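You operate a simulated robot arm through the tools that you are given. There is no shell and no other tool.

The job below is to be done with a simulated robot arm. You get a single attempt, and the scene is never put back.

## Task
Box the 2024 and 2019 folders and put the lid back.
Fine: they stand in the white box; lay its lid on the desk meanwhile.
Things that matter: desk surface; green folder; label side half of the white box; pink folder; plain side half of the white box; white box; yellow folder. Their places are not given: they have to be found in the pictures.

The check looks at the end state, three seconds after you hand in, the way a careful person would. Anything else that was tipped, shoved, dropped, spilled or broken makes it a failure. A push-on lid holds only when it is set on centred and level and pressed home; a screw cap is set on level and turned clockwise until tight.

## Robot
A 7-joint arm with a two-finger parallel gripper, fixed in place. Base frame: the origin is on the floor under the middle of its stand, x ahead of it, y to its left, z up; the work surface is at about z = 750. Units: mm, degrees, N and s.
With the tool pointing down near the work surface it reaches from about 200 to 680 mm from the base axis. Its first joint turns from -66.0 to 66.0 degrees. Payload 2.4 kg.
The tool frame sits at the grasp point between the pads (the TCP): z along the fingers, y along the line on which they close. The tips reach 30 mm beyond it. Largest opening 94 mm; finger width 28, thickness 10; the body of the gripper, 50 by 96 mm, starts 55 mm behind the TCP.
Orientation is told as [roll, pitch, yaw] about the base's x, y, z axes, in that order, counted from this pose: with the fingers straight down and closing along the base's y, the tool's x points along the base's -x, its y along +y and its z along -z.

## Interface
- The arm moves only by the tool arm_command. Its argument "moves" is a list of rows, each an object (a shift or turn left out is 0, a gripper value left out holds the last) with "hand": the closure, from 0 (fully open) to 1 (shut); "offset": the shift along the tool's x, y, z in units of 40 mm (1.0 is 40 mm), a list of three; "turn": the turn, a rotation vector about the tool's x, y, z in units of 6 degrees (1.0 is 6 degrees), a list of three. In form: [{"hand": hand, "offset": [x, y, z], "turn": [rx, ry, rz]}, ...]. A call has 1 to 20 rows; each row shifts and turns the commanded pose from where the row before left it, along the tool's axes as they then stand. A call with a number of a shift or a turn outside -1 to 1 is refused whole. Each row takes 0.2 s and may step no farther than 50 mm and 8.6 degrees from the row before; otherwise, or with a gripper value out of range, the whole call is refused. A pose out of reach is approached as far as the arm can. The call stops where the force on the tool passes 40 N (or 10 N more than at its start, if that is more) or the arm is blocked; 0.2 s more then pass. The fingers move at their own pace (about 153 mm/s each) and stop on an object; they squeeze with about 33 N. The grip force told is the motor's: it shows also when the fingers shut on nothing. Time passes only in rows, and 0.2 s behind the last, so rows that do not move let the fingers close. The reply holds the time, the measured pose of the TCP, the force on the tool along the base axes, the opening and the grip force, in the units named above and with some noise, with the torque about the TCP (base axes, N m) and any sound that the robot's microphone picked up, and new pictures: "views" is both (left out), scene, wrist or none.
- Cameras (640 x 400 px; columns grow to the right, rows downward): "scene" is fixed at [47.1, 481.5, 1433.8]; the picture's right is [-0.58, -0.82, 0.00], its down [-0.54, 0.38, -0.75] and it looks along [0.61, -0.43, -0.66] (base axes); focal length 214 px, centre (320, 200). "wrist" rides on the gripper at [76, 14, -102] in the tool frame; the picture's right is [-0.18, 0.98, 0.00], its down [-0.75, -0.14, -0.64] and it looks along [-0.63, -0.12, 0.77] (tool axes); focal length 243 px, centre (320, 200).
- point_at(camera, pixels): for up to 12 pixels [column, row] of the newest picture of that camera ("zoom" is the newest enlarged one), the place [x, y, z] in the base frame of the surface seen there, good to about 2 mm, but the place of the scene camera against the robot may be out by one fixed shift of up to 12 mm in any direction. It takes no simulated time.
- enlarge(camera, box): a new picture of the part [left, top, right, bottom] of that camera's present view, enlarged. It takes no simulated time.
- hand_in(): hands the job in; it is judged then, once.

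Unless the task says otherwise, let go and move clear before handing in.

The tools are called after "Request:" by a JSON object that holds its "fn" and its "kwargs". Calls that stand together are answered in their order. arm_command: Moves the arm, as the interface text tells. Its arguments: {"type":"object","properties":{"moves":{"type":"array"},"views":{"type":"string","enum":["both","scene","wrist","none"]}},"required":["moves"]} The other tools are called the same way: point_at (camera, pixels) gives the place of the surface under pixels of a picture; enlarge (camera, box) takes an enlarged picture of a part of a camera's view; hand_in () hands the job in.

At the start:

```text
time_s: 0.0
ee_pos: [428.5, 14.3, 1305.4]
ee_rot: [0.0, 0.1, -0.1]
wrist_force: [-0.1, -0.3, -0.6]
ft_torque: [-0.01, -0.01, 0.0]
grip_width: 93.9
grip_force: 0.0
```

scene: 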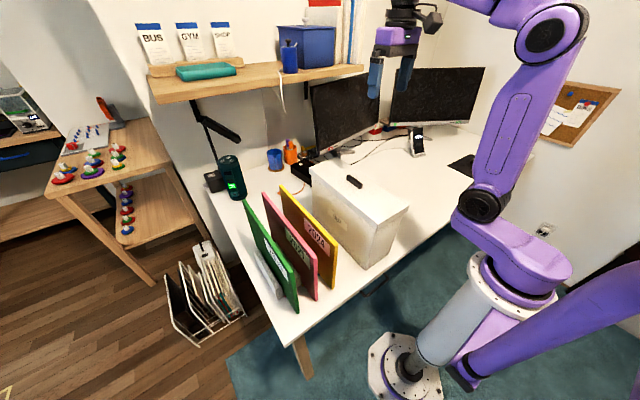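
wrist: 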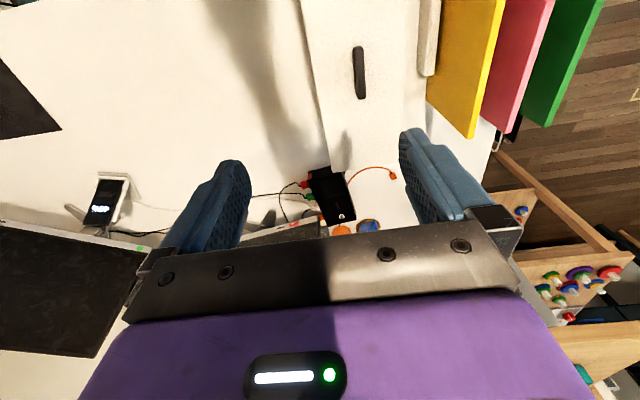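

The scene picture shows the white box with its lid and black handle near (355,182), and three folders, green (270,255), pink (295,245) and yellow (312,235), standing beside it. I'll enlarge these areas to read the labels before moving.

Request:
{"fn": "enlarge", "kwargs": {"camera": "scene", "box": [230, 140, 430, 330]}}

Request:
{"fn": "enlarge", "kwargs": {"camera": "wrist", "box": [280, 0, 620, 200]}}

Request:
{"fn": "point_at", "kwargs": {"camera": "scene", "pixels": [[355, 182], [311, 162], [330, 158], [409, 205], [366, 222], [367, 267], [245, 202], [295, 307], [262, 193], [316, 297], [281, 188], [333, 286]]}}

```text
2.11 times, centred on (330, 235) of scene
```

zoom: 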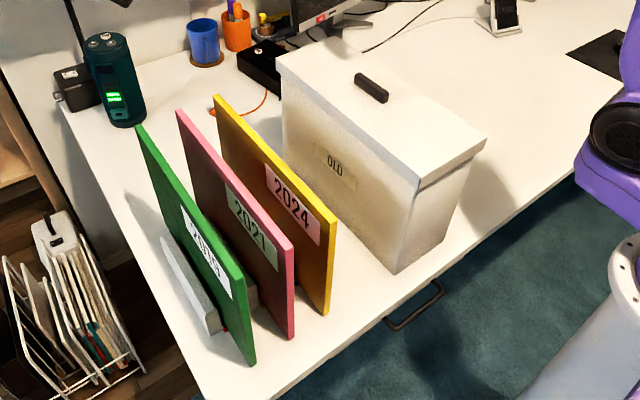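

```text
1.88 times, centred on (450, 100) of wrist
```

zoom: 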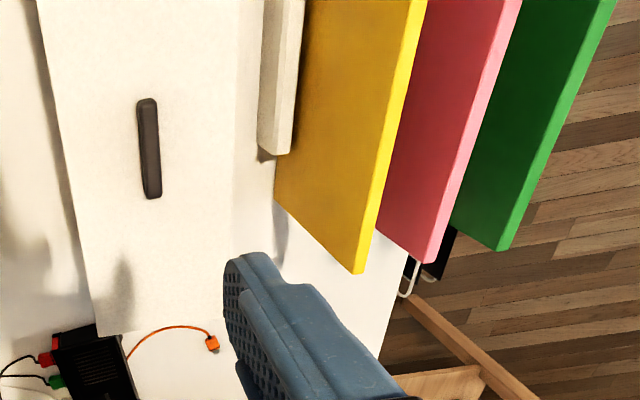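

```text
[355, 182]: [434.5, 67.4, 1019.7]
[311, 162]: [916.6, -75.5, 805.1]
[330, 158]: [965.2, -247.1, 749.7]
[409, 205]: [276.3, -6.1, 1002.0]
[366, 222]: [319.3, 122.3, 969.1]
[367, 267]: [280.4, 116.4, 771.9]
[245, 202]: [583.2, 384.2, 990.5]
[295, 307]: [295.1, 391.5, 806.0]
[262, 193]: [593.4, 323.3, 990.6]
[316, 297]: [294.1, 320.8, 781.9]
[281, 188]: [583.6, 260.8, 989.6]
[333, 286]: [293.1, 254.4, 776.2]
```

The zoom reads 2024 on the yellow folder, 2021 on the pink and probably 2019 on the green. The box carries an "OLD" label on the side facing the folders. I'll zoom tighter to confirm the labels and see what the folders stand in.

Request:
{"fn": "enlarge", "kwargs": {"camera": "scene", "box": [235, 190, 345, 260]}}

Request:
{"fn": "enlarge", "kwargs": {"camera": "scene", "box": [240, 240, 350, 320]}}

Request:
{"fn": "enlarge", "kwargs": {"camera": "scene", "box": [300, 145, 420, 275]}}

Request:
{"fn": "point_at", "kwargs": {"camera": "scene", "pixels": [[316, 165], [333, 162], [405, 207], [365, 228], [340, 200], [385, 195], [347, 177], [361, 186], [365, 264], [391, 245], [318, 200], [384, 215]]}}

```text
5.71 times, centred on (290, 225) of scene
```

zoom: 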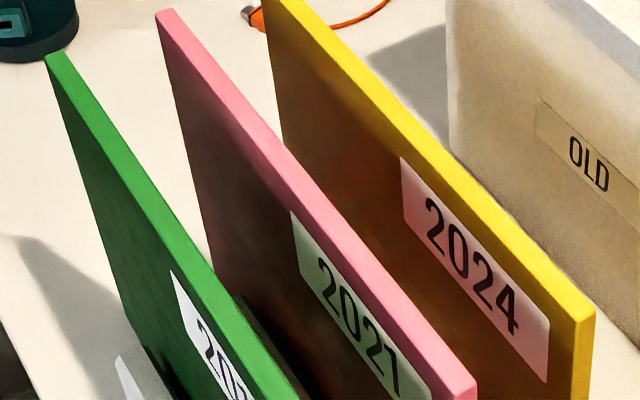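

```text
5.00 times, centred on (295, 280) of scene
```

zoom: 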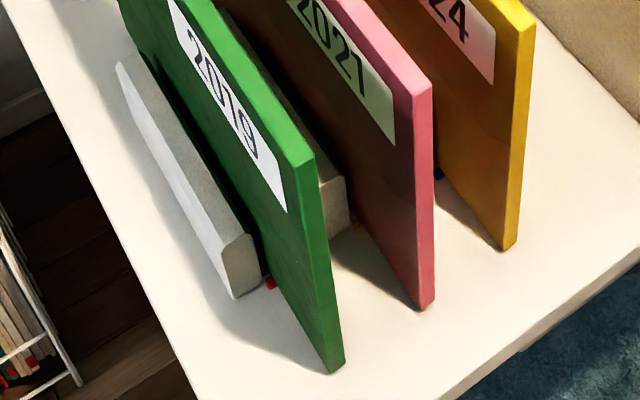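

```text
3.08 times, centred on (360, 210) of scene
```

zoom: 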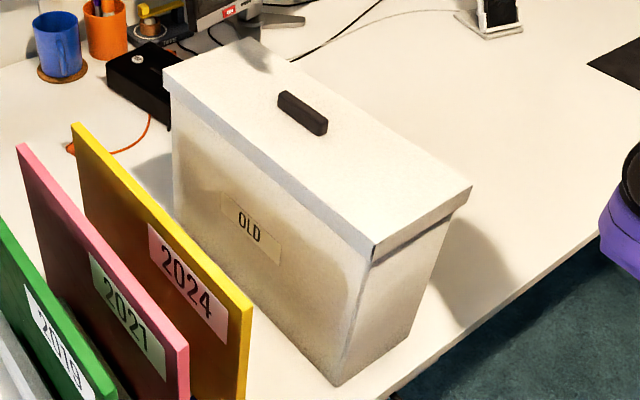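

```text
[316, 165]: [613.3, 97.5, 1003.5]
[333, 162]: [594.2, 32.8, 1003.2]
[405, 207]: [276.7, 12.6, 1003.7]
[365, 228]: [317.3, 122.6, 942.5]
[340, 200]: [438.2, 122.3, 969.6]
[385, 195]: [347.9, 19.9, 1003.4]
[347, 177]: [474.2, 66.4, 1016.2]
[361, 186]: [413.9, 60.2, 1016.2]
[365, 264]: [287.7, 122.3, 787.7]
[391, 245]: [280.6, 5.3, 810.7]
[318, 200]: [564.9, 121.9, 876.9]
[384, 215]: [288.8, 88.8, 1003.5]
```

The labels are confirmed: green is 2019 (zoom around (230,90)), pink is 2021 and stays put, and yellow is 2024. Next I'll compare wrist-camera places for the lid handle and folder edges with the scene ones to find the scene camera's shift.

Request:
{"fn": "point_at", "kwargs": {"camera": "wrist", "pixels": [[358, 52], [362, 95], [354, 72], [364, 72], [320, 172], [400, 120], [472, 132], [500, 128], [550, 122], [478, 60], [525, 60], [570, 60]]}}

Request:
{"fn": "point_at", "kwargs": {"camera": "scene", "pixels": [[348, 178], [362, 187], [450, 200], [430, 220], [400, 160], [460, 150], [410, 250], [470, 190], [380, 140], [500, 150], [430, 180], [440, 230]]}}

Request:
{"fn": "enlarge", "kwargs": {"camera": "scene", "box": [340, 110, 560, 260]}}

```text
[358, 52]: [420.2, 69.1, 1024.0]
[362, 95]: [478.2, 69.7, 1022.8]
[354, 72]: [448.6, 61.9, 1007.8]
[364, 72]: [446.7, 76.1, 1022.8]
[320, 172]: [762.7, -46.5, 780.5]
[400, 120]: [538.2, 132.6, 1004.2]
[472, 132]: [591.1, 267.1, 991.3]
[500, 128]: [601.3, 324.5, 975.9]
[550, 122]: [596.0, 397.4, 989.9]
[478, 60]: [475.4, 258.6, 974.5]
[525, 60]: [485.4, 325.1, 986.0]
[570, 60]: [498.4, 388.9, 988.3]
```

```text
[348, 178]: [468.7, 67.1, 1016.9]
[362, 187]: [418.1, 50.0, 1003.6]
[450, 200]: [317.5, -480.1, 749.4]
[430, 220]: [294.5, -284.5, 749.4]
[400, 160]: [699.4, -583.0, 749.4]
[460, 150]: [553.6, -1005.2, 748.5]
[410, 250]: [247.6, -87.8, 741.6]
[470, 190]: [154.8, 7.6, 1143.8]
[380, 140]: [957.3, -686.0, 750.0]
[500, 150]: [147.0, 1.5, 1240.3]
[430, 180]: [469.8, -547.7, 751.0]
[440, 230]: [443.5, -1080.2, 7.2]
```

```text
2.67 times, centred on (450, 185) of scene
```

zoom: 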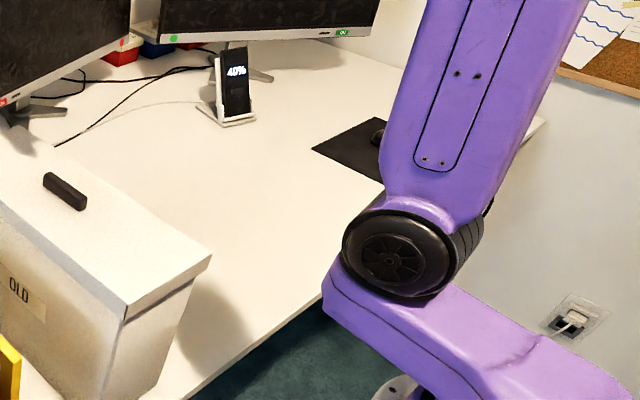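

The wrist camera puts the handle at y ≈ 69, x ≈ 420–478, with its top at z ≈ 1023. The scene camera reads about 5 mm off from that. The desk at y −60 to −450 is empty, so the lid can go there. I'll move above the handle to about z 1120.

Request:
{"fn": "arm_command", "kwargs": {"moves": [{"hand": 0, "offset": [-0.098, 0.274, 0.926]}, {"offset": [-0.098, 0.274, 0.926]}, {"offset": [-0.098, 0.274, 0.926]}, {"offset": [-0.098, 0.274, 0.926]}, {"offset": [-0.098, 0.274, 0.926]}, {"offset": [0, 0, 0]}], "views": "both"}}

```text
time_s: 1.4
ee_pos: [447.4, 68.9, 1119.3]
ee_rot: [0.1, 0.0, -0.1]
wrist_force: [-0.1, -0.2, 0.1]
ft_torque: [0.03, 0.02, 0.03]
grip_width: 94.0
grip_force: 0.0
```

scene: 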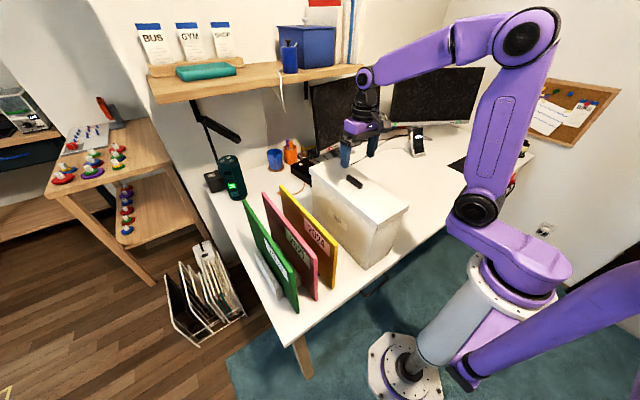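
wrist: 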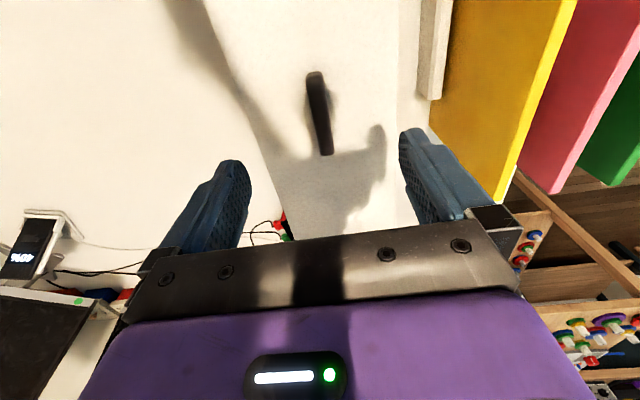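

Request:
{"fn": "enlarge", "kwargs": {"camera": "wrist", "box": [220, 40, 460, 190]}}

Request:
{"fn": "point_at", "kwargs": {"camera": "wrist", "pixels": [[315, 76], [327, 152], [310, 110], [318, 110], [326, 110], [314, 150], [322, 80], [320, 120], [300, 200], [350, 160], [380, 40], [250, 60]]}}

```text
2.67 times, centred on (340, 115) of wrist
```

zoom: 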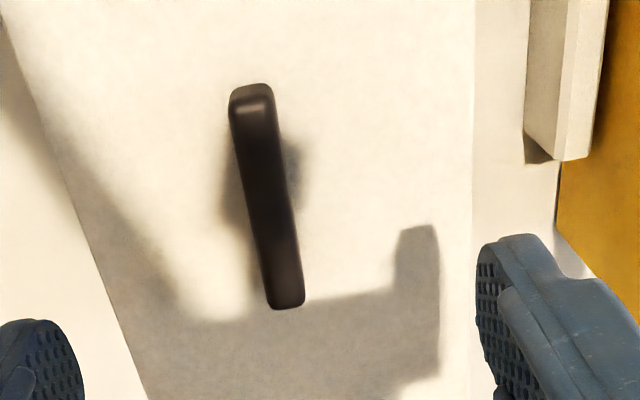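

```text
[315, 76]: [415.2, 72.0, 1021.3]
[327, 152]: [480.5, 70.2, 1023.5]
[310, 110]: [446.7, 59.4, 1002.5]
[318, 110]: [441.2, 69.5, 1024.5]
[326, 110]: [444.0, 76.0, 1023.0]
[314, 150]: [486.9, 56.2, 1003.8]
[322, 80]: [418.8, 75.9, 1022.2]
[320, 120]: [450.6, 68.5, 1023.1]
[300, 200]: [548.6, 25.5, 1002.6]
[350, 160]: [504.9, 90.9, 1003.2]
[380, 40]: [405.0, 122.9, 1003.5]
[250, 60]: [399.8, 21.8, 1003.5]
```

The handle spans x 415–481, y ≈ 63–77 and z 1003–1023, which is centred under the tool. I'll pick its side edges more exactly in the zoom before closing.

Request:
{"fn": "point_at", "kwargs": {"camera": "zoom", "pixels": [[243, 180], [250, 180], [258, 180], [270, 180], [280, 180], [285, 180], [255, 240], [265, 240], [285, 240], [292, 240], [276, 290], [300, 290]]}}

Request:
{"fn": "arm_command", "kwargs": {"moves": [{"hand": 0.35, "offset": [0, 0.01, 0.7]}, {"hand": 0.35, "offset": [0, 0, 0.7]}, {"hand": 0.35, "offset": [0, 0, 0.0]}], "views": "both"}}

```text
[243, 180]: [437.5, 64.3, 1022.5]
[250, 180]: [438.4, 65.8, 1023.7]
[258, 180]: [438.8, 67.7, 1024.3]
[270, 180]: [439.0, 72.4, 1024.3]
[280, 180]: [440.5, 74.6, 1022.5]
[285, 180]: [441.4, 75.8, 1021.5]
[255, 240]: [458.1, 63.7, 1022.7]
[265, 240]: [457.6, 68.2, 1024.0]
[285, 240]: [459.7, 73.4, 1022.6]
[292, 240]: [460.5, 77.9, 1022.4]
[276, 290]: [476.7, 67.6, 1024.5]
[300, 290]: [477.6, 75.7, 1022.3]
```

```text
time_s: 2.2
ee_pos: [447.0, 69.9, 1064.3]
ee_rot: [0.0, 0.0, -0.1]
wrist_force: [0.4, 0.3, -0.1]
ft_torque: [-0.01, -0.01, -0.04]
grip_width: 61.1
grip_force: 0.1
```

scene: 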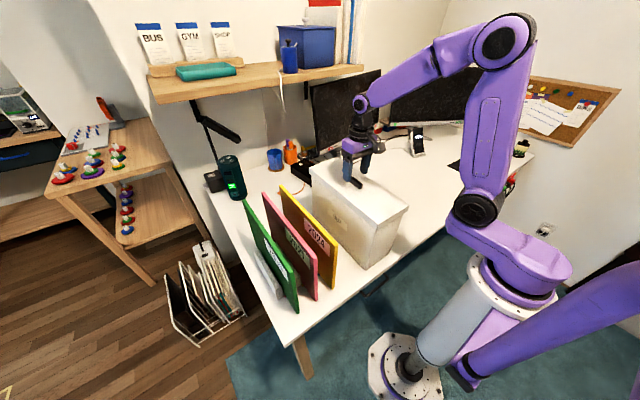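
wrist: 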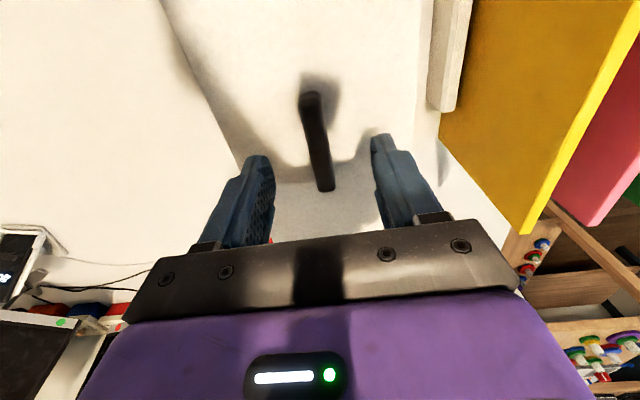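

The handle runs from y ≈ 63.7 to 77.5, centred near 70.5, and the fingers straddle it. I'll go down to z ≈ 1036 with the tips just above the lid, then close.

Request:
{"fn": "arm_command", "kwargs": {"moves": [{"hand": 0.35, "offset": [-0.02, 0.015, 0.4]}, {"hand": 0.35, "offset": [0, 0, 0.3]}, {"hand": 0.7}, {"hand": 1.0}, {"hand": 1.0}, {"hand": 1.0}], "views": "both"}}

```text
time_s: 3.6
ee_pos: [449.8, 69.6, 1036.5]
ee_rot: [0.0, 0.0, -0.1]
wrist_force: [-0.5, 0.0, 0.3]
ft_torque: [-0.03, -0.01, -0.02]
grip_width: 13.1
grip_force: 33.0
```

scene: 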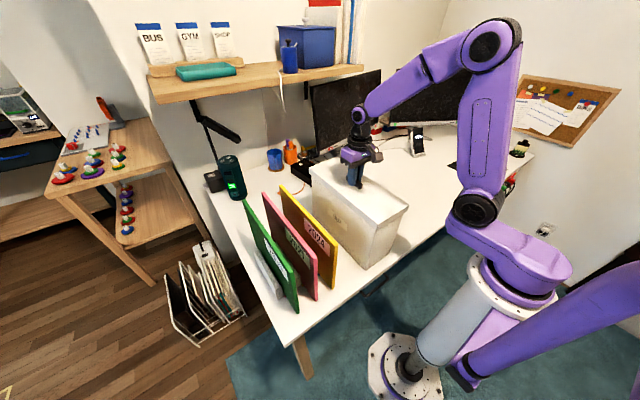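
wrist: 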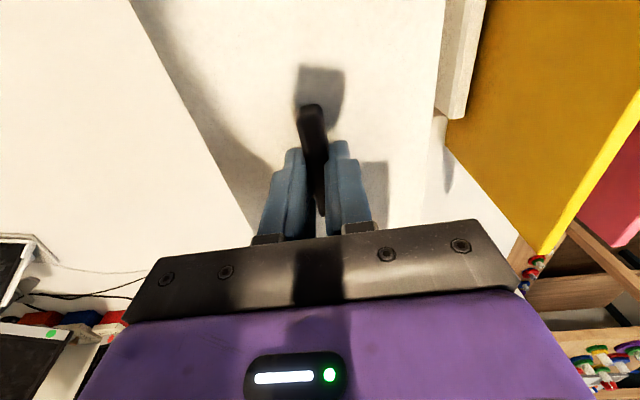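

The grip holds at a 13.1 mm opening with no side force. I'll lift slowly in 4 mm steps and watch the force in case the lid binds or the box comes up with it.

Request:
{"fn": "arm_command", "kwargs": {"moves": [{"hand": 1.0, "offset": [0, 0, -0.1]}, {"hand": 1.0, "offset": [0, 0, -0.1]}, {"hand": 1.0, "offset": [0, 0, -0.1]}, {"hand": 1.0}], "views": "both"}}

```text
time_s: 4.6
ee_pos: [448.9, 69.4, 1048.2]
ee_rot: [-0.1, 0.0, 0.0]
wrist_force: [-0.2, 0.2, -0.6]
ft_torque: [0.01, 0.0, 0.02]
grip_width: 13.0
grip_force: 32.8
```

scene: 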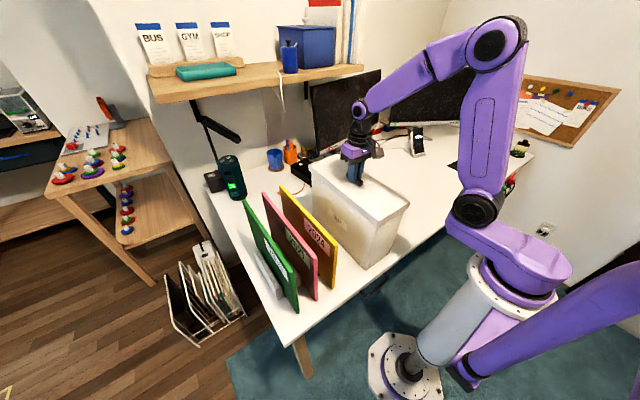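
wrist: 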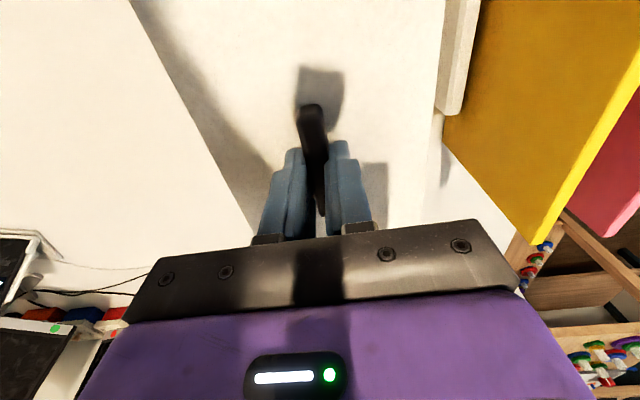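

In the wrist view the handle stays fixed between the fingers at (315,120), so the lid is moving with the gripper at almost no force. I'll lift another 60 mm and check that the box stays on the desk.

Request:
{"fn": "arm_command", "kwargs": {"moves": [{"hand": 1.0, "offset": [0, 0, -0.4]}, {"hand": 1.0, "offset": [0, 0, -0.55]}, {"hand": 1.0, "offset": [0, 0, -0.55]}, {"hand": 1.0}], "views": "both"}}

Request:
{"fn": "enlarge", "kwargs": {"camera": "scene", "box": [290, 130, 430, 280]}}

```text
time_s: 5.6
ee_pos: [448.2, 69.4, 1108.5]
ee_rot: [0.0, -0.1, 0.0]
wrist_force: [-0.5, -1.3, -0.8]
ft_torque: [-0.01, 0.0, -0.02]
grip_width: 13.1
grip_force: 33.1
```

scene: 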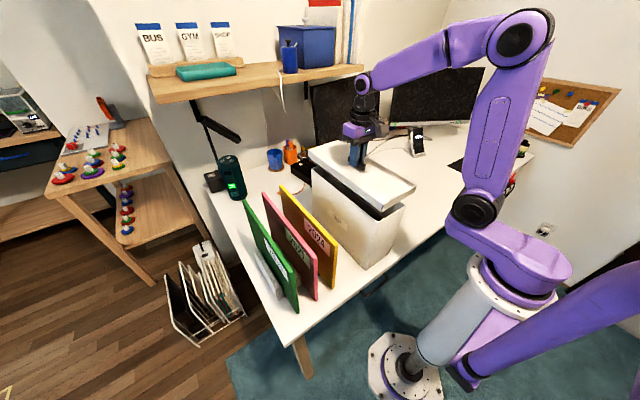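
wrist: 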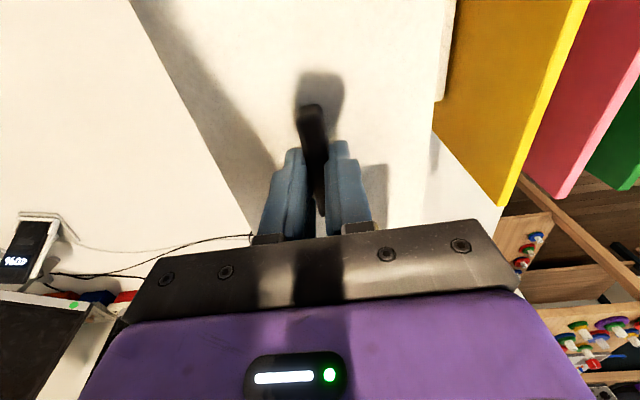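

```text
2.67 times, centred on (360, 205) of scene
```

zoom: 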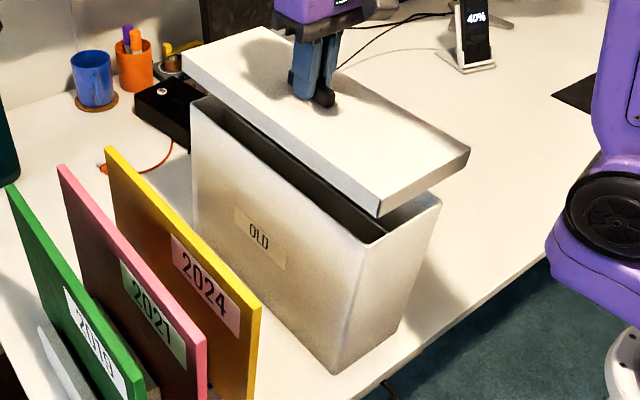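

The lid is off and the box did not move; its open interior shows dark below the lid in the zoom. I'll carry the lid sideways to y ≈ −180 over the empty desk.

Request:
{"fn": "arm_command", "kwargs": {"moves": [{"hand": 1.0, "offset": [0, -0.5, 0]}, {"hand": 1.0, "offset": [0, -0.9, 0]}, {"hand": 1.0, "offset": [0, -0.9, 0]}, {"hand": 1.0, "offset": [0, -0.9, 0]}, {"hand": 1.0, "offset": [0, -0.9, 0]}, {"hand": 1.0, "offset": [0, -0.9, 0]}, {"hand": 1.0, "offset": [0, -0.8, 0]}, {"hand": 1.0, "offset": [0, -0.5, 0]}, {"hand": 1.0}], "views": "both"}}

Request:
{"fn": "enlarge", "kwargs": {"camera": "scene", "box": [290, 110, 490, 280]}}

```text
time_s: 7.6
ee_pos: [451.7, -181.6, 1108.9]
ee_rot: [-0.1, 0.1, -0.1]
wrist_force: [-0.1, 0.2, -0.6]
ft_torque: [-0.05, 0.02, -0.01]
grip_width: 13.0
grip_force: 33.4
```

scene: 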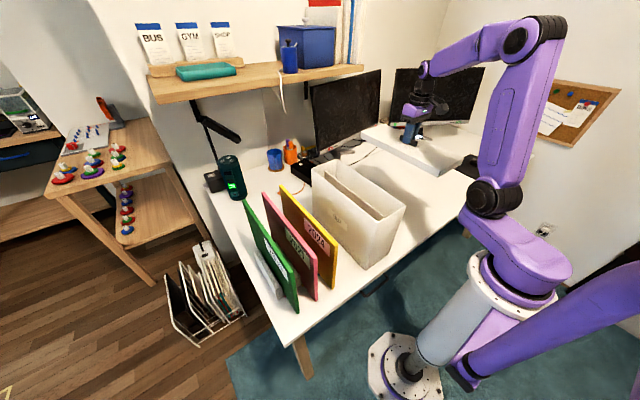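
wrist: 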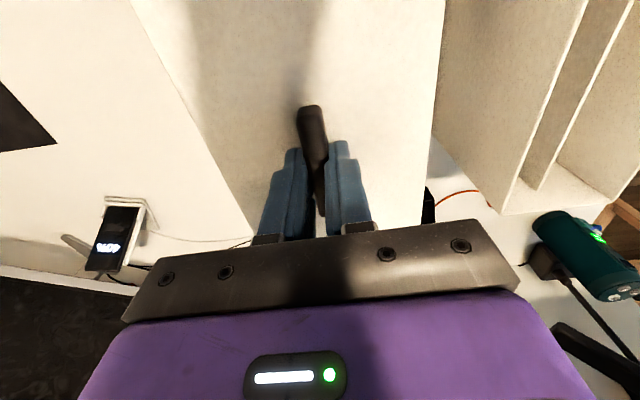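

```text
2.35 times, centred on (390, 195) of scene
```

zoom: 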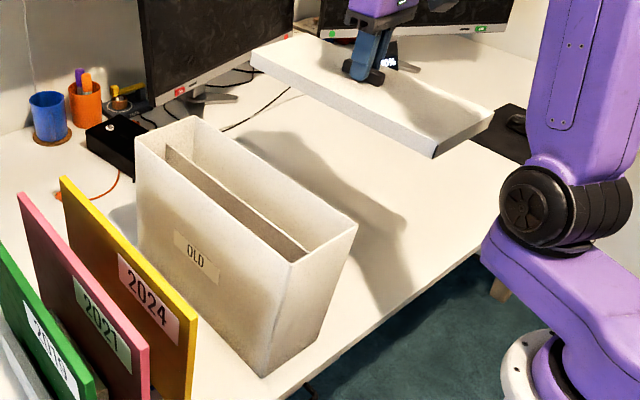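

The box is now open and shows a divider that makes two halves, with the "OLD" label on the side facing the folders. So 2019 (green) belongs in the label-side half and 2024 (yellow) in the plain half. I'll lower the lid to just above the desk here.

Request:
{"fn": "arm_command", "kwargs": {"moves": [{"hand": 1.0, "offset": [0, 0, 0.6]}, {"hand": 1.0, "offset": [0, 0, 0.95]}, {"hand": 1.0, "offset": [0, 0, 0.95]}, {"hand": 1.0, "offset": [0, 0, 0.95]}, {"hand": 1.0, "offset": [0, 0, 0.95]}, {"hand": 1.0, "offset": [0, 0, 0.95]}, {"hand": 1.0, "offset": [0, 0, 0.95]}, {"hand": 1.0, "offset": [0, 0, 0.5]}, {"hand": 1.0}], "views": "both"}}

Request:
{"fn": "enlarge", "kwargs": {"camera": "scene", "box": [340, 130, 520, 260]}}

```text
time_s: 9.6
ee_pos: [452.7, -180.3, 837.2]
ee_rot: [-0.1, -0.1, 0.0]
wrist_force: [-0.1, -0.5, -0.9]
ft_torque: [0.0, 0.0, 0.0]
grip_width: 13.0
grip_force: 32.8
```

scene: 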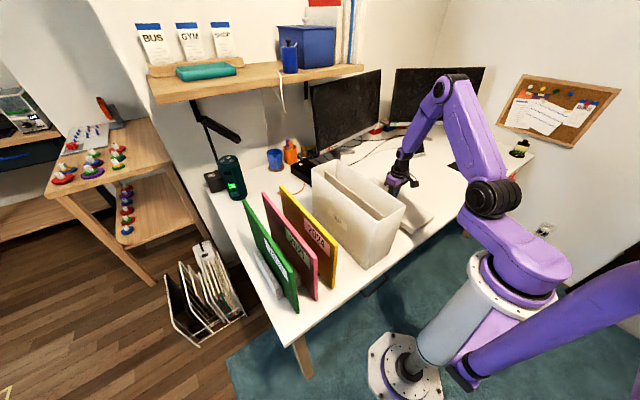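
wrist: 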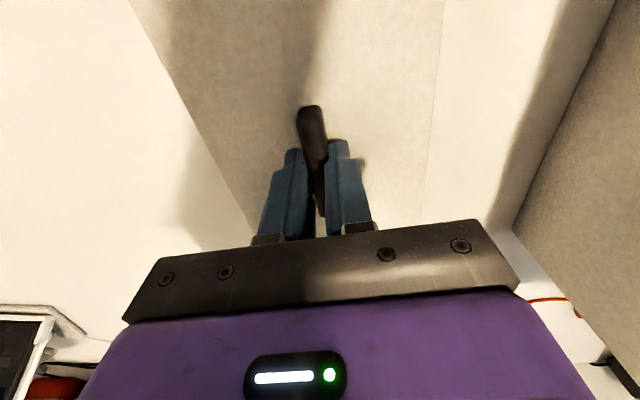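

```text
3.08 times, centred on (430, 195) of scene
```

zoom: 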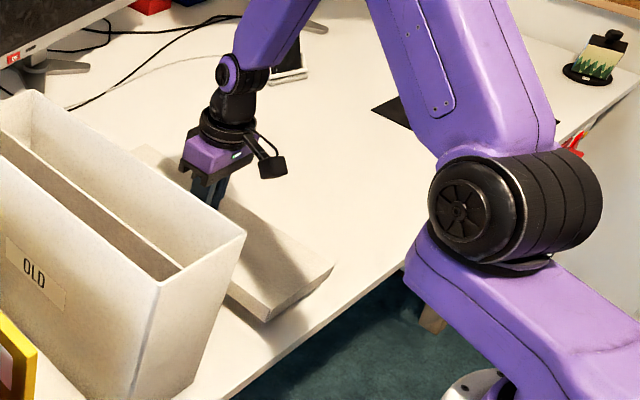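

The lid hovers about 20 mm over the desk with its front corner at zoom (268,320). Before lowering further I'll measure the desk's front edge there to be sure the lid rests fully on it.

Request:
{"fn": "point_at", "kwargs": {"camera": "zoom", "pixels": [[268, 318], [333, 266], [245, 370], [290, 345], [350, 305], [400, 272], [300, 332], [340, 300], [370, 280], [230, 285], [260, 260], [200, 370]]}}

```text
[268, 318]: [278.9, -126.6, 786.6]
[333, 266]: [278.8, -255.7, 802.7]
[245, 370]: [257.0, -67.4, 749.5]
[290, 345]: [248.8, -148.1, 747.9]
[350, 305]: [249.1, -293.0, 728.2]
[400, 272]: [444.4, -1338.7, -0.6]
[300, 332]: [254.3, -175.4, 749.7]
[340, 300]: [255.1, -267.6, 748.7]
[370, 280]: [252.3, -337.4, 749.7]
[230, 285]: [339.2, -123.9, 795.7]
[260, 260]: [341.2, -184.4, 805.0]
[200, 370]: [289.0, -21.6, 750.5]
```

The desk edge is at x ≈ 250 and the lid's front end at x ≈ 280, so it lies fully on the desk. I'll lower in small steps to contact.

Request:
{"fn": "arm_command", "kwargs": {"moves": [{"hand": 1.0, "offset": [0, 0, 0.15]}, {"hand": 1.0, "offset": [0, 0, 0.1]}, {"hand": 1.0, "offset": [0, 0, 0.1]}, {"hand": 1.0, "offset": [0, 0, 0.05]}, {"hand": 1.0}], "views": "scene"}}

```text
time_s: 10.8
ee_pos: [450.0, -181.0, 821.9]
ee_rot: [0.1, 0.0, -0.1]
wrist_force: [0.1, 0.0, -0.6]
ft_torque: [-0.03, 0.0, 0.01]
grip_width: 12.8
grip_force: 33.1
```

scene: 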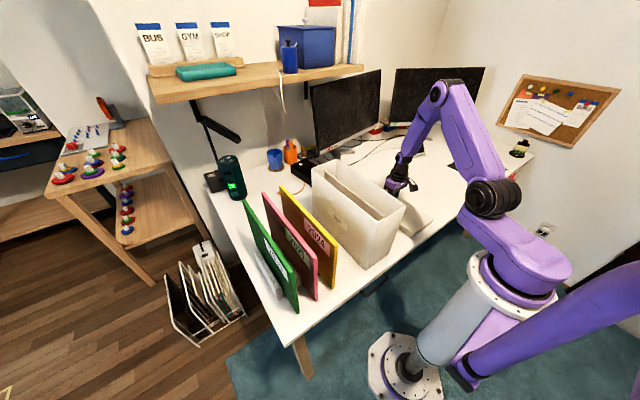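

The force is still about −0.6 N, so nothing is touching at z 821.9. I'll continue in 2 mm steps.

Request:
{"fn": "arm_command", "kwargs": {"moves": [{"hand": 1.0, "offset": [0, 0, 0.05]}, {"hand": 1.0, "offset": [0, 0, 0.05]}, {"hand": 1.0, "offset": [0, 0, 0.025]}, {"hand": 1.0}], "views": "none"}}

```text
time_s: 11.8
ee_pos: [450.0, -181.6, 815.2]
ee_rot: [0.0, 0.0, 0.0]
wrist_force: [0.1, 0.1, -0.5]
ft_torque: [0.0, 0.0, -0.02]
grip_width: 13.0
grip_force: 32.9
```

Request:
{"fn": "arm_command", "kwargs": {"moves": [{"hand": 1.0, "offset": [0, 0, 0.05]}, {"hand": 1.0, "offset": [0, 0, 0.025]}, {"hand": 1.0}], "views": "wrist"}}

Request:
{"fn": "enlarge", "kwargs": {"camera": "scene", "box": [360, 150, 460, 250]}}

```text
time_s: 12.6
ee_pos: [449.7, -180.9, 813.0]
ee_rot: [0.0, 0.2, 0.0]
wrist_force: [0.4, 0.6, 0.4]
ft_torque: [0.0, 0.0, 0.02]
grip_width: 13.0
grip_force: 33.0
```

wrist: 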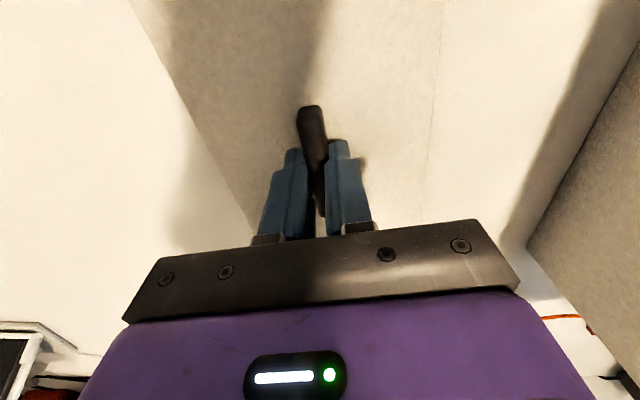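

```text
4.00 times, centred on (410, 200) of scene
```

zoom: 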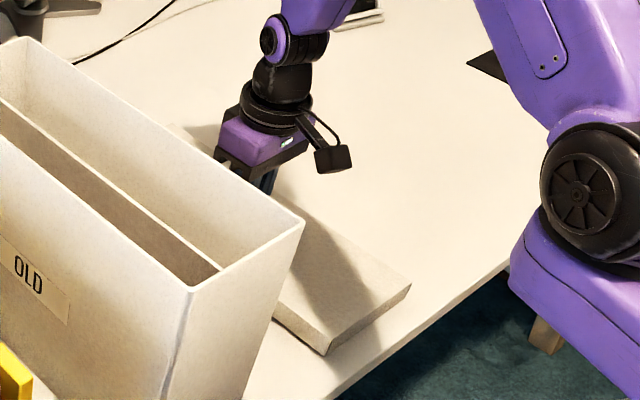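

The force shifted only from −0.5 to +0.4 N at z 813, so contact is light or not there yet. I'll step 1–2 mm more until the force clearly rises.

Request:
{"fn": "point_at", "kwargs": {"camera": "wrist", "pixels": [[250, 120], [400, 60], [400, 160], [100, 150], [480, 80], [250, 30]]}}

Request:
{"fn": "arm_command", "kwargs": {"moves": [{"hand": 1.0, "offset": [0, 0, 0.025]}, {"hand": 1.0, "offset": [0, 0, 0.025]}, {"hand": 1.0}], "views": "none"}}

```text
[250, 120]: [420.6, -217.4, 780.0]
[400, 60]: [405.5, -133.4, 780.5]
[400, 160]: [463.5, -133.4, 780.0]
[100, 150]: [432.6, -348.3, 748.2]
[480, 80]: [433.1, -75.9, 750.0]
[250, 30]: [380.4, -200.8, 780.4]
```

```text
time_s: 13.4
ee_pos: [449.0, -182.1, 810.7]
ee_rot: [0.0, 0.0, 0.0]
wrist_force: [0.2, -0.5, -1.1]
ft_torque: [0.05, 0.0, -0.02]
grip_width: 13.0
grip_force: 33.0
```

The lid top was at z 780 with the desk at 750, and there is still no contact force. I'll keep stepping down 1 mm at a time.

Request:
{"fn": "arm_command", "kwargs": {"moves": [{"hand": 1.0, "offset": [0, 0, 0.025]}, {"hand": 1.0, "offset": [0, 0, 0.025]}, {"hand": 1.0}], "views": "none"}}

Request:
{"fn": "enlarge", "kwargs": {"camera": "scene", "box": [410, 195, 470, 245]}}

```text
time_s: 14.2
ee_pos: [449.0, -181.6, 808.9]
ee_rot: [0.0, 0.0, 0.1]
wrist_force: [0.5, 0.2, -0.7]
ft_torque: [-0.03, 0.02, -0.03]
grip_width: 13.0
grip_force: 32.9
```

```text
8.00 times, centred on (440, 220) of scene
```

zoom: 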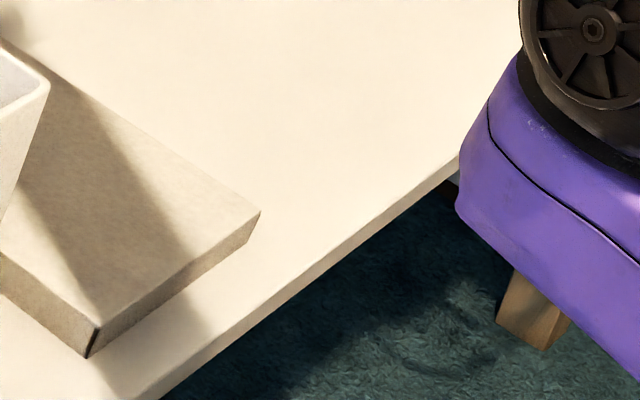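

The zoom shows the lid corner close to the desk. I'll measure the height of its lower edge at (88,355) against the desk beside it.

Request:
{"fn": "point_at", "kwargs": {"camera": "zoom", "pixels": [[95, 318], [90, 352], [97, 352], [150, 318], [88, 362], [110, 350], [200, 250], [262, 214], [250, 240], [200, 275], [60, 335], [30, 318]]}}

Request:
{"fn": "arm_command", "kwargs": {"moves": [{"hand": 1.0, "offset": [0, 0, 0.025]}, {"hand": 1.0, "offset": [0, 0, 0.025]}, {"hand": 1.0}], "views": "none"}}

```text
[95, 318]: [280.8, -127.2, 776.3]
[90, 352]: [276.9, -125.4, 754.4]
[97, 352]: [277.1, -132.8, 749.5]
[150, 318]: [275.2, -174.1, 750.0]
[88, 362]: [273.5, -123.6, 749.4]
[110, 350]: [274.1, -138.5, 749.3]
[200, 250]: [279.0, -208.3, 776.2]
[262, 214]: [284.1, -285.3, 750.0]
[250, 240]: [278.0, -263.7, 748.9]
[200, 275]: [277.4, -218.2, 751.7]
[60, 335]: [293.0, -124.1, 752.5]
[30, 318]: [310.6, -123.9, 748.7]
```

```text
time_s: 15.0
ee_pos: [449.6, -182.3, 807.6]
ee_rot: [-0.1, -0.1, -0.1]
wrist_force: [-5.4, 2.3, 30.7]
ft_torque: [0.12, 0.16, -0.01]
grip_width: 12.9
grip_force: 33.6
```

Contact is confirmed: +30.7 N at z 807.6, so the lid is flat on the desk. I'll relieve the press slightly, open the fingers and rise straight up.

Request:
{"fn": "arm_command", "kwargs": {"moves": [{"hand": 1.0, "offset": [0, 0, -0.02]}, {"hand": 0.8, "offset": [0, 0, 0]}, {"hand": 0.5}, {"hand": 0.5}, {"hand": 0.5, "offset": [0, 0, -0.5]}, {"hand": 0.5, "offset": [0, 0, -0.9]}, {"hand": 0.5, "offset": [0, 0, -0.95]}, {"hand": 0.5, "offset": [0, 0, -0.95]}, {"hand": 0.5, "offset": [0, 0, -0.95]}], "views": "both"}}

```text
time_s: 17.0
ee_pos: [450.2, -183.5, 977.6]
ee_rot: [0.0, -0.1, -0.1]
wrist_force: [-0.5, 0.1, 1.0]
ft_torque: [0.0, 0.02, -0.02]
grip_width: 47.0
grip_force: 0.1
```

scene: 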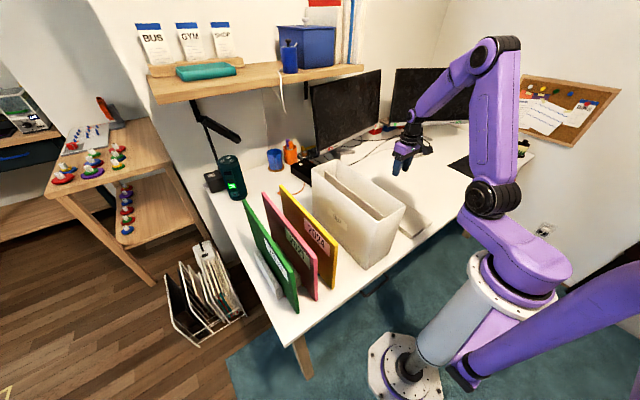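
wrist: 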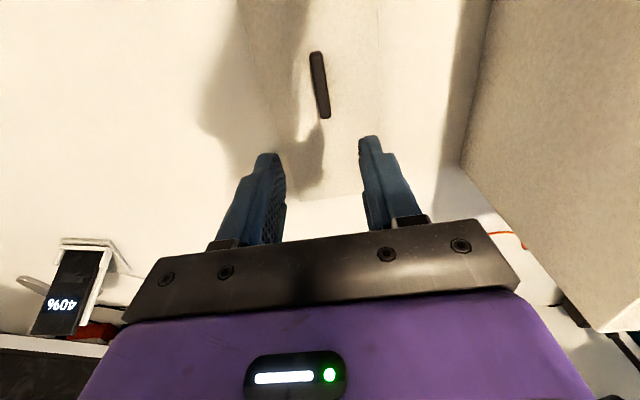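

The lid lies on the desk, its handle at wrist (320,85), and the fingers are free. I'll rise to about z 1200 and move over the box to see the divider and the folder tops.

Request:
{"fn": "arm_command", "kwargs": {"moves": [{"hand": 0.5, "offset": [0, 0, -0.95]}, {"offset": [0, 0, -0.95]}, {"offset": [0, 0, -0.95]}, {"offset": [0, 0, -0.95]}, {"offset": [0, 0, -0.95]}, {"offset": [0.2, 0.8, -0.4]}, {"offset": [0.3, 0.9, 0]}, {"offset": [0.3, 0.9, 0]}, {"offset": [0.3, 0.9, 0]}, {"offset": [0.3, 0.9, 0]}, {"offset": [0.3, 0.9, 0]}, {"offset": [0.2, 0.9, 0]}, {"offset": [0, 0, 0]}], "views": "both"}}

Request:
{"fn": "enlarge", "kwargs": {"camera": "wrist", "box": [240, 0, 560, 200]}}

```text
time_s: 19.8
ee_pos: [372.2, 64.1, 1182.3]
ee_rot: [0.0, -0.1, -0.1]
wrist_force: [-0.4, 0.3, 0.8]
ft_torque: [0.02, 0.01, -0.01]
grip_width: 46.7
grip_force: 0.1
```

scene: 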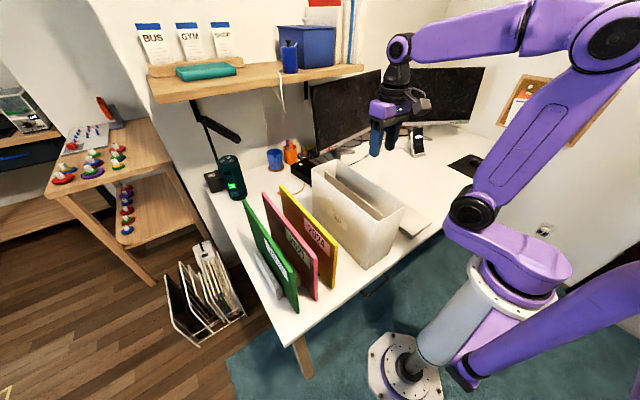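
wrist: 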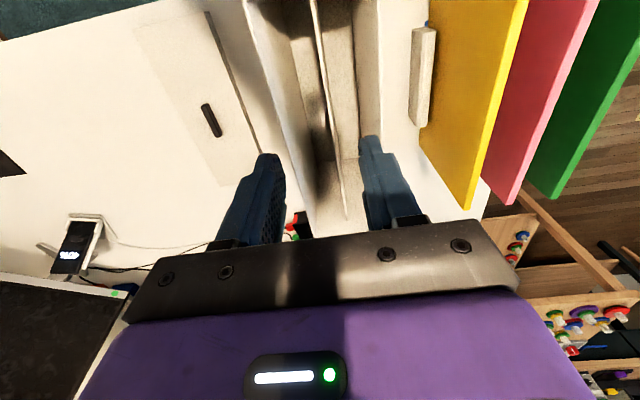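

```text
2.00 times, centred on (400, 100) of wrist
```

zoom: 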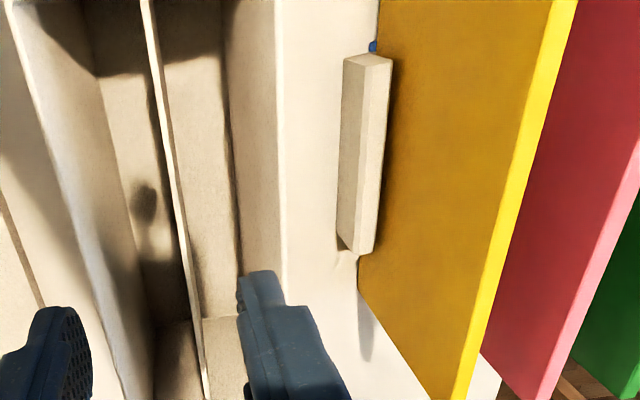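

The zoom shows the box from above, with the left rim at (45,90), the divider at (165,110), the right rim at (278,110) and floor on both sides. I'll measure these and the folder top edges.

Request:
{"fn": "point_at", "kwargs": {"camera": "zoom", "pixels": [[38, 90], [45, 90], [120, 110], [150, 110], [168, 130], [176, 180], [205, 130], [245, 130], [277, 130], [283, 130], [540, 120], [548, 120]]}}

Request:
{"fn": "point_at", "kwargs": {"camera": "zoom", "pixels": [[200, 350], [160, 30], [277, 60], [283, 200], [500, 280], [507, 280], [514, 280], [590, 280], [600, 280], [370, 60], [350, 250], [220, 260]]}}

Request:
{"fn": "point_at", "kwargs": {"camera": "wrist", "pixels": [[345, 210], [340, 180], [268, 60], [250, 20], [315, 20], [378, 20], [380, 100], [510, 60], [520, 60], [580, 60], [570, 100], [610, 100]]}}

```text
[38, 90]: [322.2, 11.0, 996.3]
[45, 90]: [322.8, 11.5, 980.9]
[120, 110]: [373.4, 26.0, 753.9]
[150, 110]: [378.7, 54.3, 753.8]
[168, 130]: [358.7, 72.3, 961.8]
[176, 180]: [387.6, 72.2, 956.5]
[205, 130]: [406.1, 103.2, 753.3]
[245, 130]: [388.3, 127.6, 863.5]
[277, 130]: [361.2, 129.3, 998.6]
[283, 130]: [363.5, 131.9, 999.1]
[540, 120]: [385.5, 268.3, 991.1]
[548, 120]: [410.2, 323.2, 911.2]
```

```text
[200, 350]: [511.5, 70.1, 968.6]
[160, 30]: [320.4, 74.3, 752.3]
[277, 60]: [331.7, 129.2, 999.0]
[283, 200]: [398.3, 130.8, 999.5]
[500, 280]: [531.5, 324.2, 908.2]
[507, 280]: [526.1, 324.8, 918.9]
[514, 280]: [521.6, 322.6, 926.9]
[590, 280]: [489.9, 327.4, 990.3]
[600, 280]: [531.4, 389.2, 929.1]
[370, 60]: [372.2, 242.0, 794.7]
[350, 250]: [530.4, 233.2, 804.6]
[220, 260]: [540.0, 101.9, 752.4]
```

```text
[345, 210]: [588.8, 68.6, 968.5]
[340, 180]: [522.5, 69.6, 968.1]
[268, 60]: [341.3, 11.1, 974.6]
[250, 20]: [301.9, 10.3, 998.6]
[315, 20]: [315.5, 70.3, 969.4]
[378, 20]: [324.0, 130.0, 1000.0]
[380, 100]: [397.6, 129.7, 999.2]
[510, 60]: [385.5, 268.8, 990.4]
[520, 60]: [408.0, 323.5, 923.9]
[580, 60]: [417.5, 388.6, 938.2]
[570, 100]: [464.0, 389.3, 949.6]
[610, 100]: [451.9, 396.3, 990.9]
```

Box measurements: rim at z 1000, floor 753.5, inner y about 12–128, and the divider at y ≈ 70 with its top at 969. That puts the halves at y ≈ 40 (plain) and y ≈ 100 (label). Before lifting anything I'll check that the arm can reach above the green folder at carrying height, about z 1250.

Request:
{"fn": "arm_command", "kwargs": {"moves": [{"hand": 0.5, "offset": [-0.31, 0.84, -0.26]}, {"offset": [-0.31, 0.84, -0.26]}, {"offset": [-0.31, 0.84, -0.26]}, {"offset": [-0.31, 0.84, -0.26]}, {"offset": [-0.31, 0.84, -0.26]}, {"offset": [-0.31, 0.84, -0.27]}, {"offset": [0, 0.79, 0]}, {"offset": [0, 0.79, 0]}, {"offset": [0, 0.79, 0]}, {"offset": [0, 0.79, 0]}, {"offset": [0, 0, 0]}], "views": "both"}}

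```text
time_s: 22.2
ee_pos: [447.7, 383.4, 1246.9]
ee_rot: [0.0, 0.0, -0.1]
wrist_force: [0.8, 0.2, 0.5]
ft_torque: [0.0, -0.01, 0.03]
grip_width: 46.9
grip_force: 0.1
out of reach, approached as far as the arm can: row 10
```

scene: 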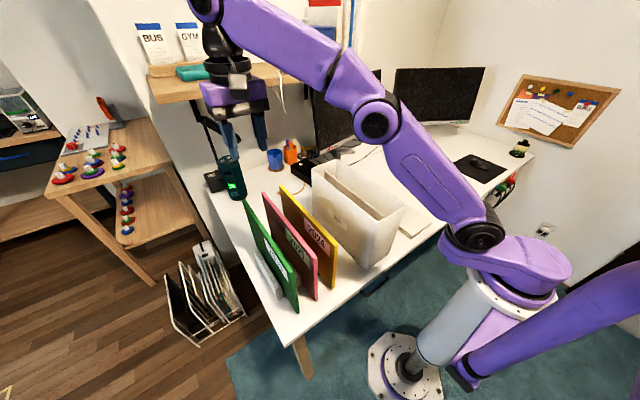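
wrist: 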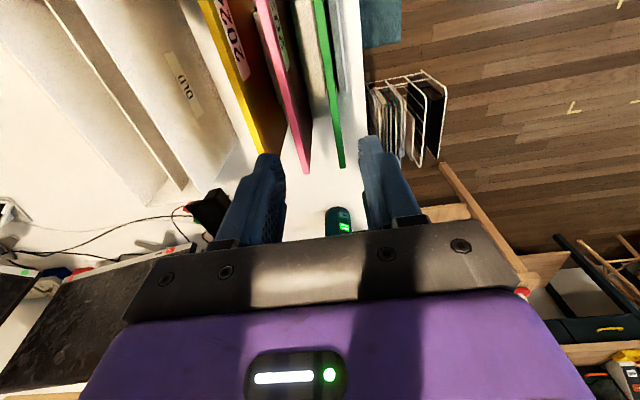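

At z ≈ 1247 the reach limit is y ≈ 383, just short of the green folder at y ≈ 391. I'll lift green straight up partway and then angle inward. This wrist view shows all the folder tops, so I'll measure their ends.

Request:
{"fn": "enlarge", "kwargs": {"camera": "wrist", "box": [180, 0, 420, 190]}}

Request:
{"fn": "point_at", "kwargs": {"camera": "wrist", "pixels": [[264, 150], [306, 170], [342, 165], [203, 2], [258, 15], [316, 10], [341, 100], [328, 100], [334, 100], [290, 100], [237, 90], [308, 60]]}}

```text
2.11 times, centred on (300, 95) of wrist
```

zoom: 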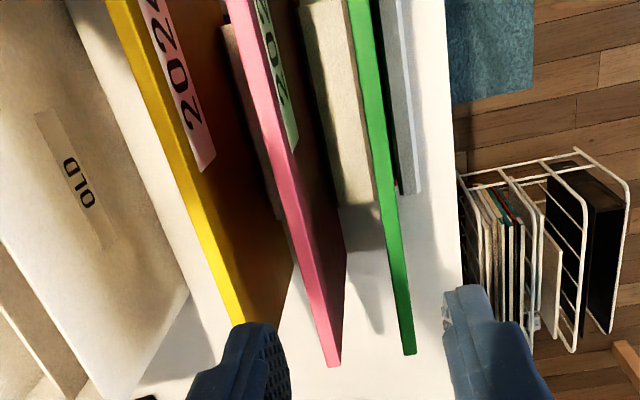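

```text
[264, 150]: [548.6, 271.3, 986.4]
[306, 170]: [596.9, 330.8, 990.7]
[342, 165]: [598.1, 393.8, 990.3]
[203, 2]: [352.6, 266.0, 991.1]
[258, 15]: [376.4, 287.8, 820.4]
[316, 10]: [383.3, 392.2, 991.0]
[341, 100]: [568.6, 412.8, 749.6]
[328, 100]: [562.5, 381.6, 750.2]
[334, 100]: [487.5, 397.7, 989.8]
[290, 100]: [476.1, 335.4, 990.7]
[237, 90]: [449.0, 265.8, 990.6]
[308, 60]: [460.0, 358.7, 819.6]
```

Now I'll take the exact side edges of each top, from the zoom rows around 200–330.

Request:
{"fn": "point_at", "kwargs": {"camera": "zoom", "pixels": [[382, 200], [386, 200], [391, 200], [396, 200], [399, 200], [404, 345], [413, 345], [296, 250], [302, 250], [310, 250], [180, 170], [195, 170]]}}

Request:
{"fn": "point_at", "kwargs": {"camera": "zoom", "pixels": [[188, 170], [183, 180], [192, 180], [198, 180], [408, 352], [335, 365], [365, 60], [370, 60], [376, 60], [230, 310], [240, 310], [222, 300]]}}

```text
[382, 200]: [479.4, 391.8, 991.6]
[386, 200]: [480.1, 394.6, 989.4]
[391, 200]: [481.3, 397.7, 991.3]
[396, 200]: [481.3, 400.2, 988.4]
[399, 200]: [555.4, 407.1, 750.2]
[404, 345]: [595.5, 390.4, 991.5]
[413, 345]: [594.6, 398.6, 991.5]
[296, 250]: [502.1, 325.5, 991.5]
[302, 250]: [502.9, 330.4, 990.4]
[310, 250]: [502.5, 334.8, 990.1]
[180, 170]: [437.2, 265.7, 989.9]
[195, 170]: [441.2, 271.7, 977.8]
```

```text
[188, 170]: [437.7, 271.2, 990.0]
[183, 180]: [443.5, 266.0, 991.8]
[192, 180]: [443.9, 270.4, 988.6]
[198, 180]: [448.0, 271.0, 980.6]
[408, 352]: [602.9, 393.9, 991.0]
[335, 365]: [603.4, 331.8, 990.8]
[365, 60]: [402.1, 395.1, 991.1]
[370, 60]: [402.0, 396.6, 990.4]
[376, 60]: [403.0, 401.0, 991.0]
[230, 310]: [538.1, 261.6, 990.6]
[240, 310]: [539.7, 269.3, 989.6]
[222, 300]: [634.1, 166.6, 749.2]
```

Folder tops by wrist: yellow y ≈ 261–271, pink y ≈ 325–335 and green y ≈ 391–400, each about 10 mm thick with far ends at x ≈ 602. I'll move back to about (320,170,1250) to see the near ends of the folders and of the box's inside.

Request:
{"fn": "arm_command", "kwargs": {"moves": [{"hand": 0.5, "offset": [0.5, -0.8, 0]}, {"offset": [0.5, -0.8, 0]}, {"offset": [0.5, -0.8, 0]}, {"offset": [0.5, -0.8, 0]}, {"offset": [0.5, -0.8, 0]}, {"offset": [0.5, -0.8, 0]}, {"offset": [0.2, -0.6, 0]}, {"offset": [0, 0, 0]}], "views": "wrist"}}

Request:
{"fn": "enlarge", "kwargs": {"camera": "wrist", "box": [220, 0, 500, 180]}}

```text
time_s: 24.0
ee_pos: [318.4, 165.4, 1247.3]
ee_rot: [0.0, 0.0, -0.2]
wrist_force: [-0.2, -0.8, 0.0]
ft_torque: [-0.02, 0.02, -0.02]
grip_width: 47.0
grip_force: 0.0
```

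wrist: 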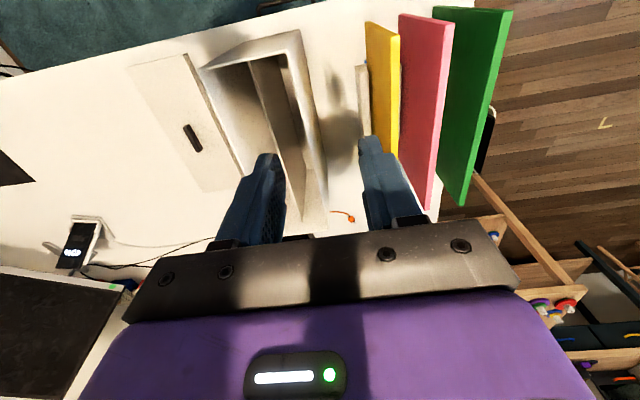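

```text
2.22 times, centred on (360, 90) of wrist
```

zoom: 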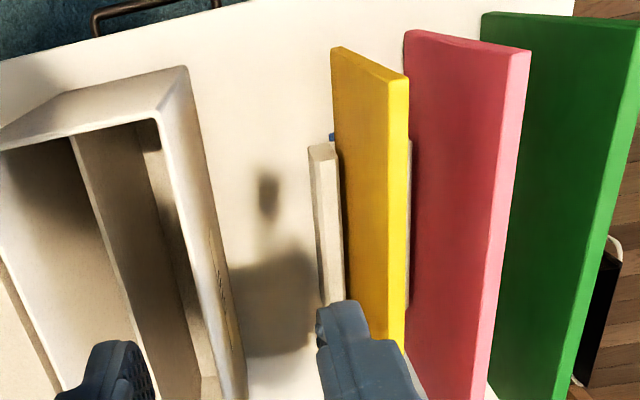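

Here I can see the near end of the box (zoom (0,145)–(185,70)) and the folders' near ends (yellow (405,78), pink (525,52), green (635,25)). I'll measure them.

Request:
{"fn": "point_at", "kwargs": {"camera": "zoom", "pixels": [[398, 80], [404, 85], [407, 110], [520, 56], [634, 28], [60, 138], [120, 125], [155, 118], [30, 140], [183, 72], [15, 150], [90, 160]]}}

Request:
{"fn": "point_at", "kwargs": {"camera": "wrist", "pixels": [[325, 226], [310, 226], [305, 220], [295, 222], [300, 200], [325, 205], [326, 180], [304, 180], [207, 66], [213, 66], [292, 36], [286, 52]]}}

Request:
{"fn": "enlarge", "kwargs": {"camera": "wrist", "box": [190, 20, 350, 130]}}

```text
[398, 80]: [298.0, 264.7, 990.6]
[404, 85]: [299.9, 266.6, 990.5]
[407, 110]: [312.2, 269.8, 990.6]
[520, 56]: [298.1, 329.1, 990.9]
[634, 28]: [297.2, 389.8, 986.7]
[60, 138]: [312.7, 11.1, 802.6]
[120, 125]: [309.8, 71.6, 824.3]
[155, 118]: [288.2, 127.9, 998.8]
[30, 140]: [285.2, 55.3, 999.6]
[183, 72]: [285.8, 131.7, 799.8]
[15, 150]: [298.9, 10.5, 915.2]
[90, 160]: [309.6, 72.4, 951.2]
```

```text
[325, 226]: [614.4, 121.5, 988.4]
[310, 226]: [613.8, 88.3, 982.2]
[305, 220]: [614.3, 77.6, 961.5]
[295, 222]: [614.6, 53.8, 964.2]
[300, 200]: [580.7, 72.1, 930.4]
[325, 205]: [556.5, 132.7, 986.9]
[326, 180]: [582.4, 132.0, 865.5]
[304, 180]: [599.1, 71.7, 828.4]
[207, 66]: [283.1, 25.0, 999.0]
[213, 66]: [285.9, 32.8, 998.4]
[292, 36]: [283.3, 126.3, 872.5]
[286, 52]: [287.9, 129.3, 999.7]
```

```text
3.64 times, centred on (270, 75) of wrist
```

zoom: 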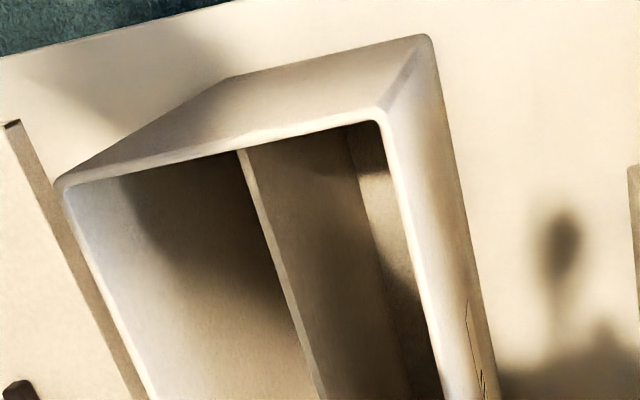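

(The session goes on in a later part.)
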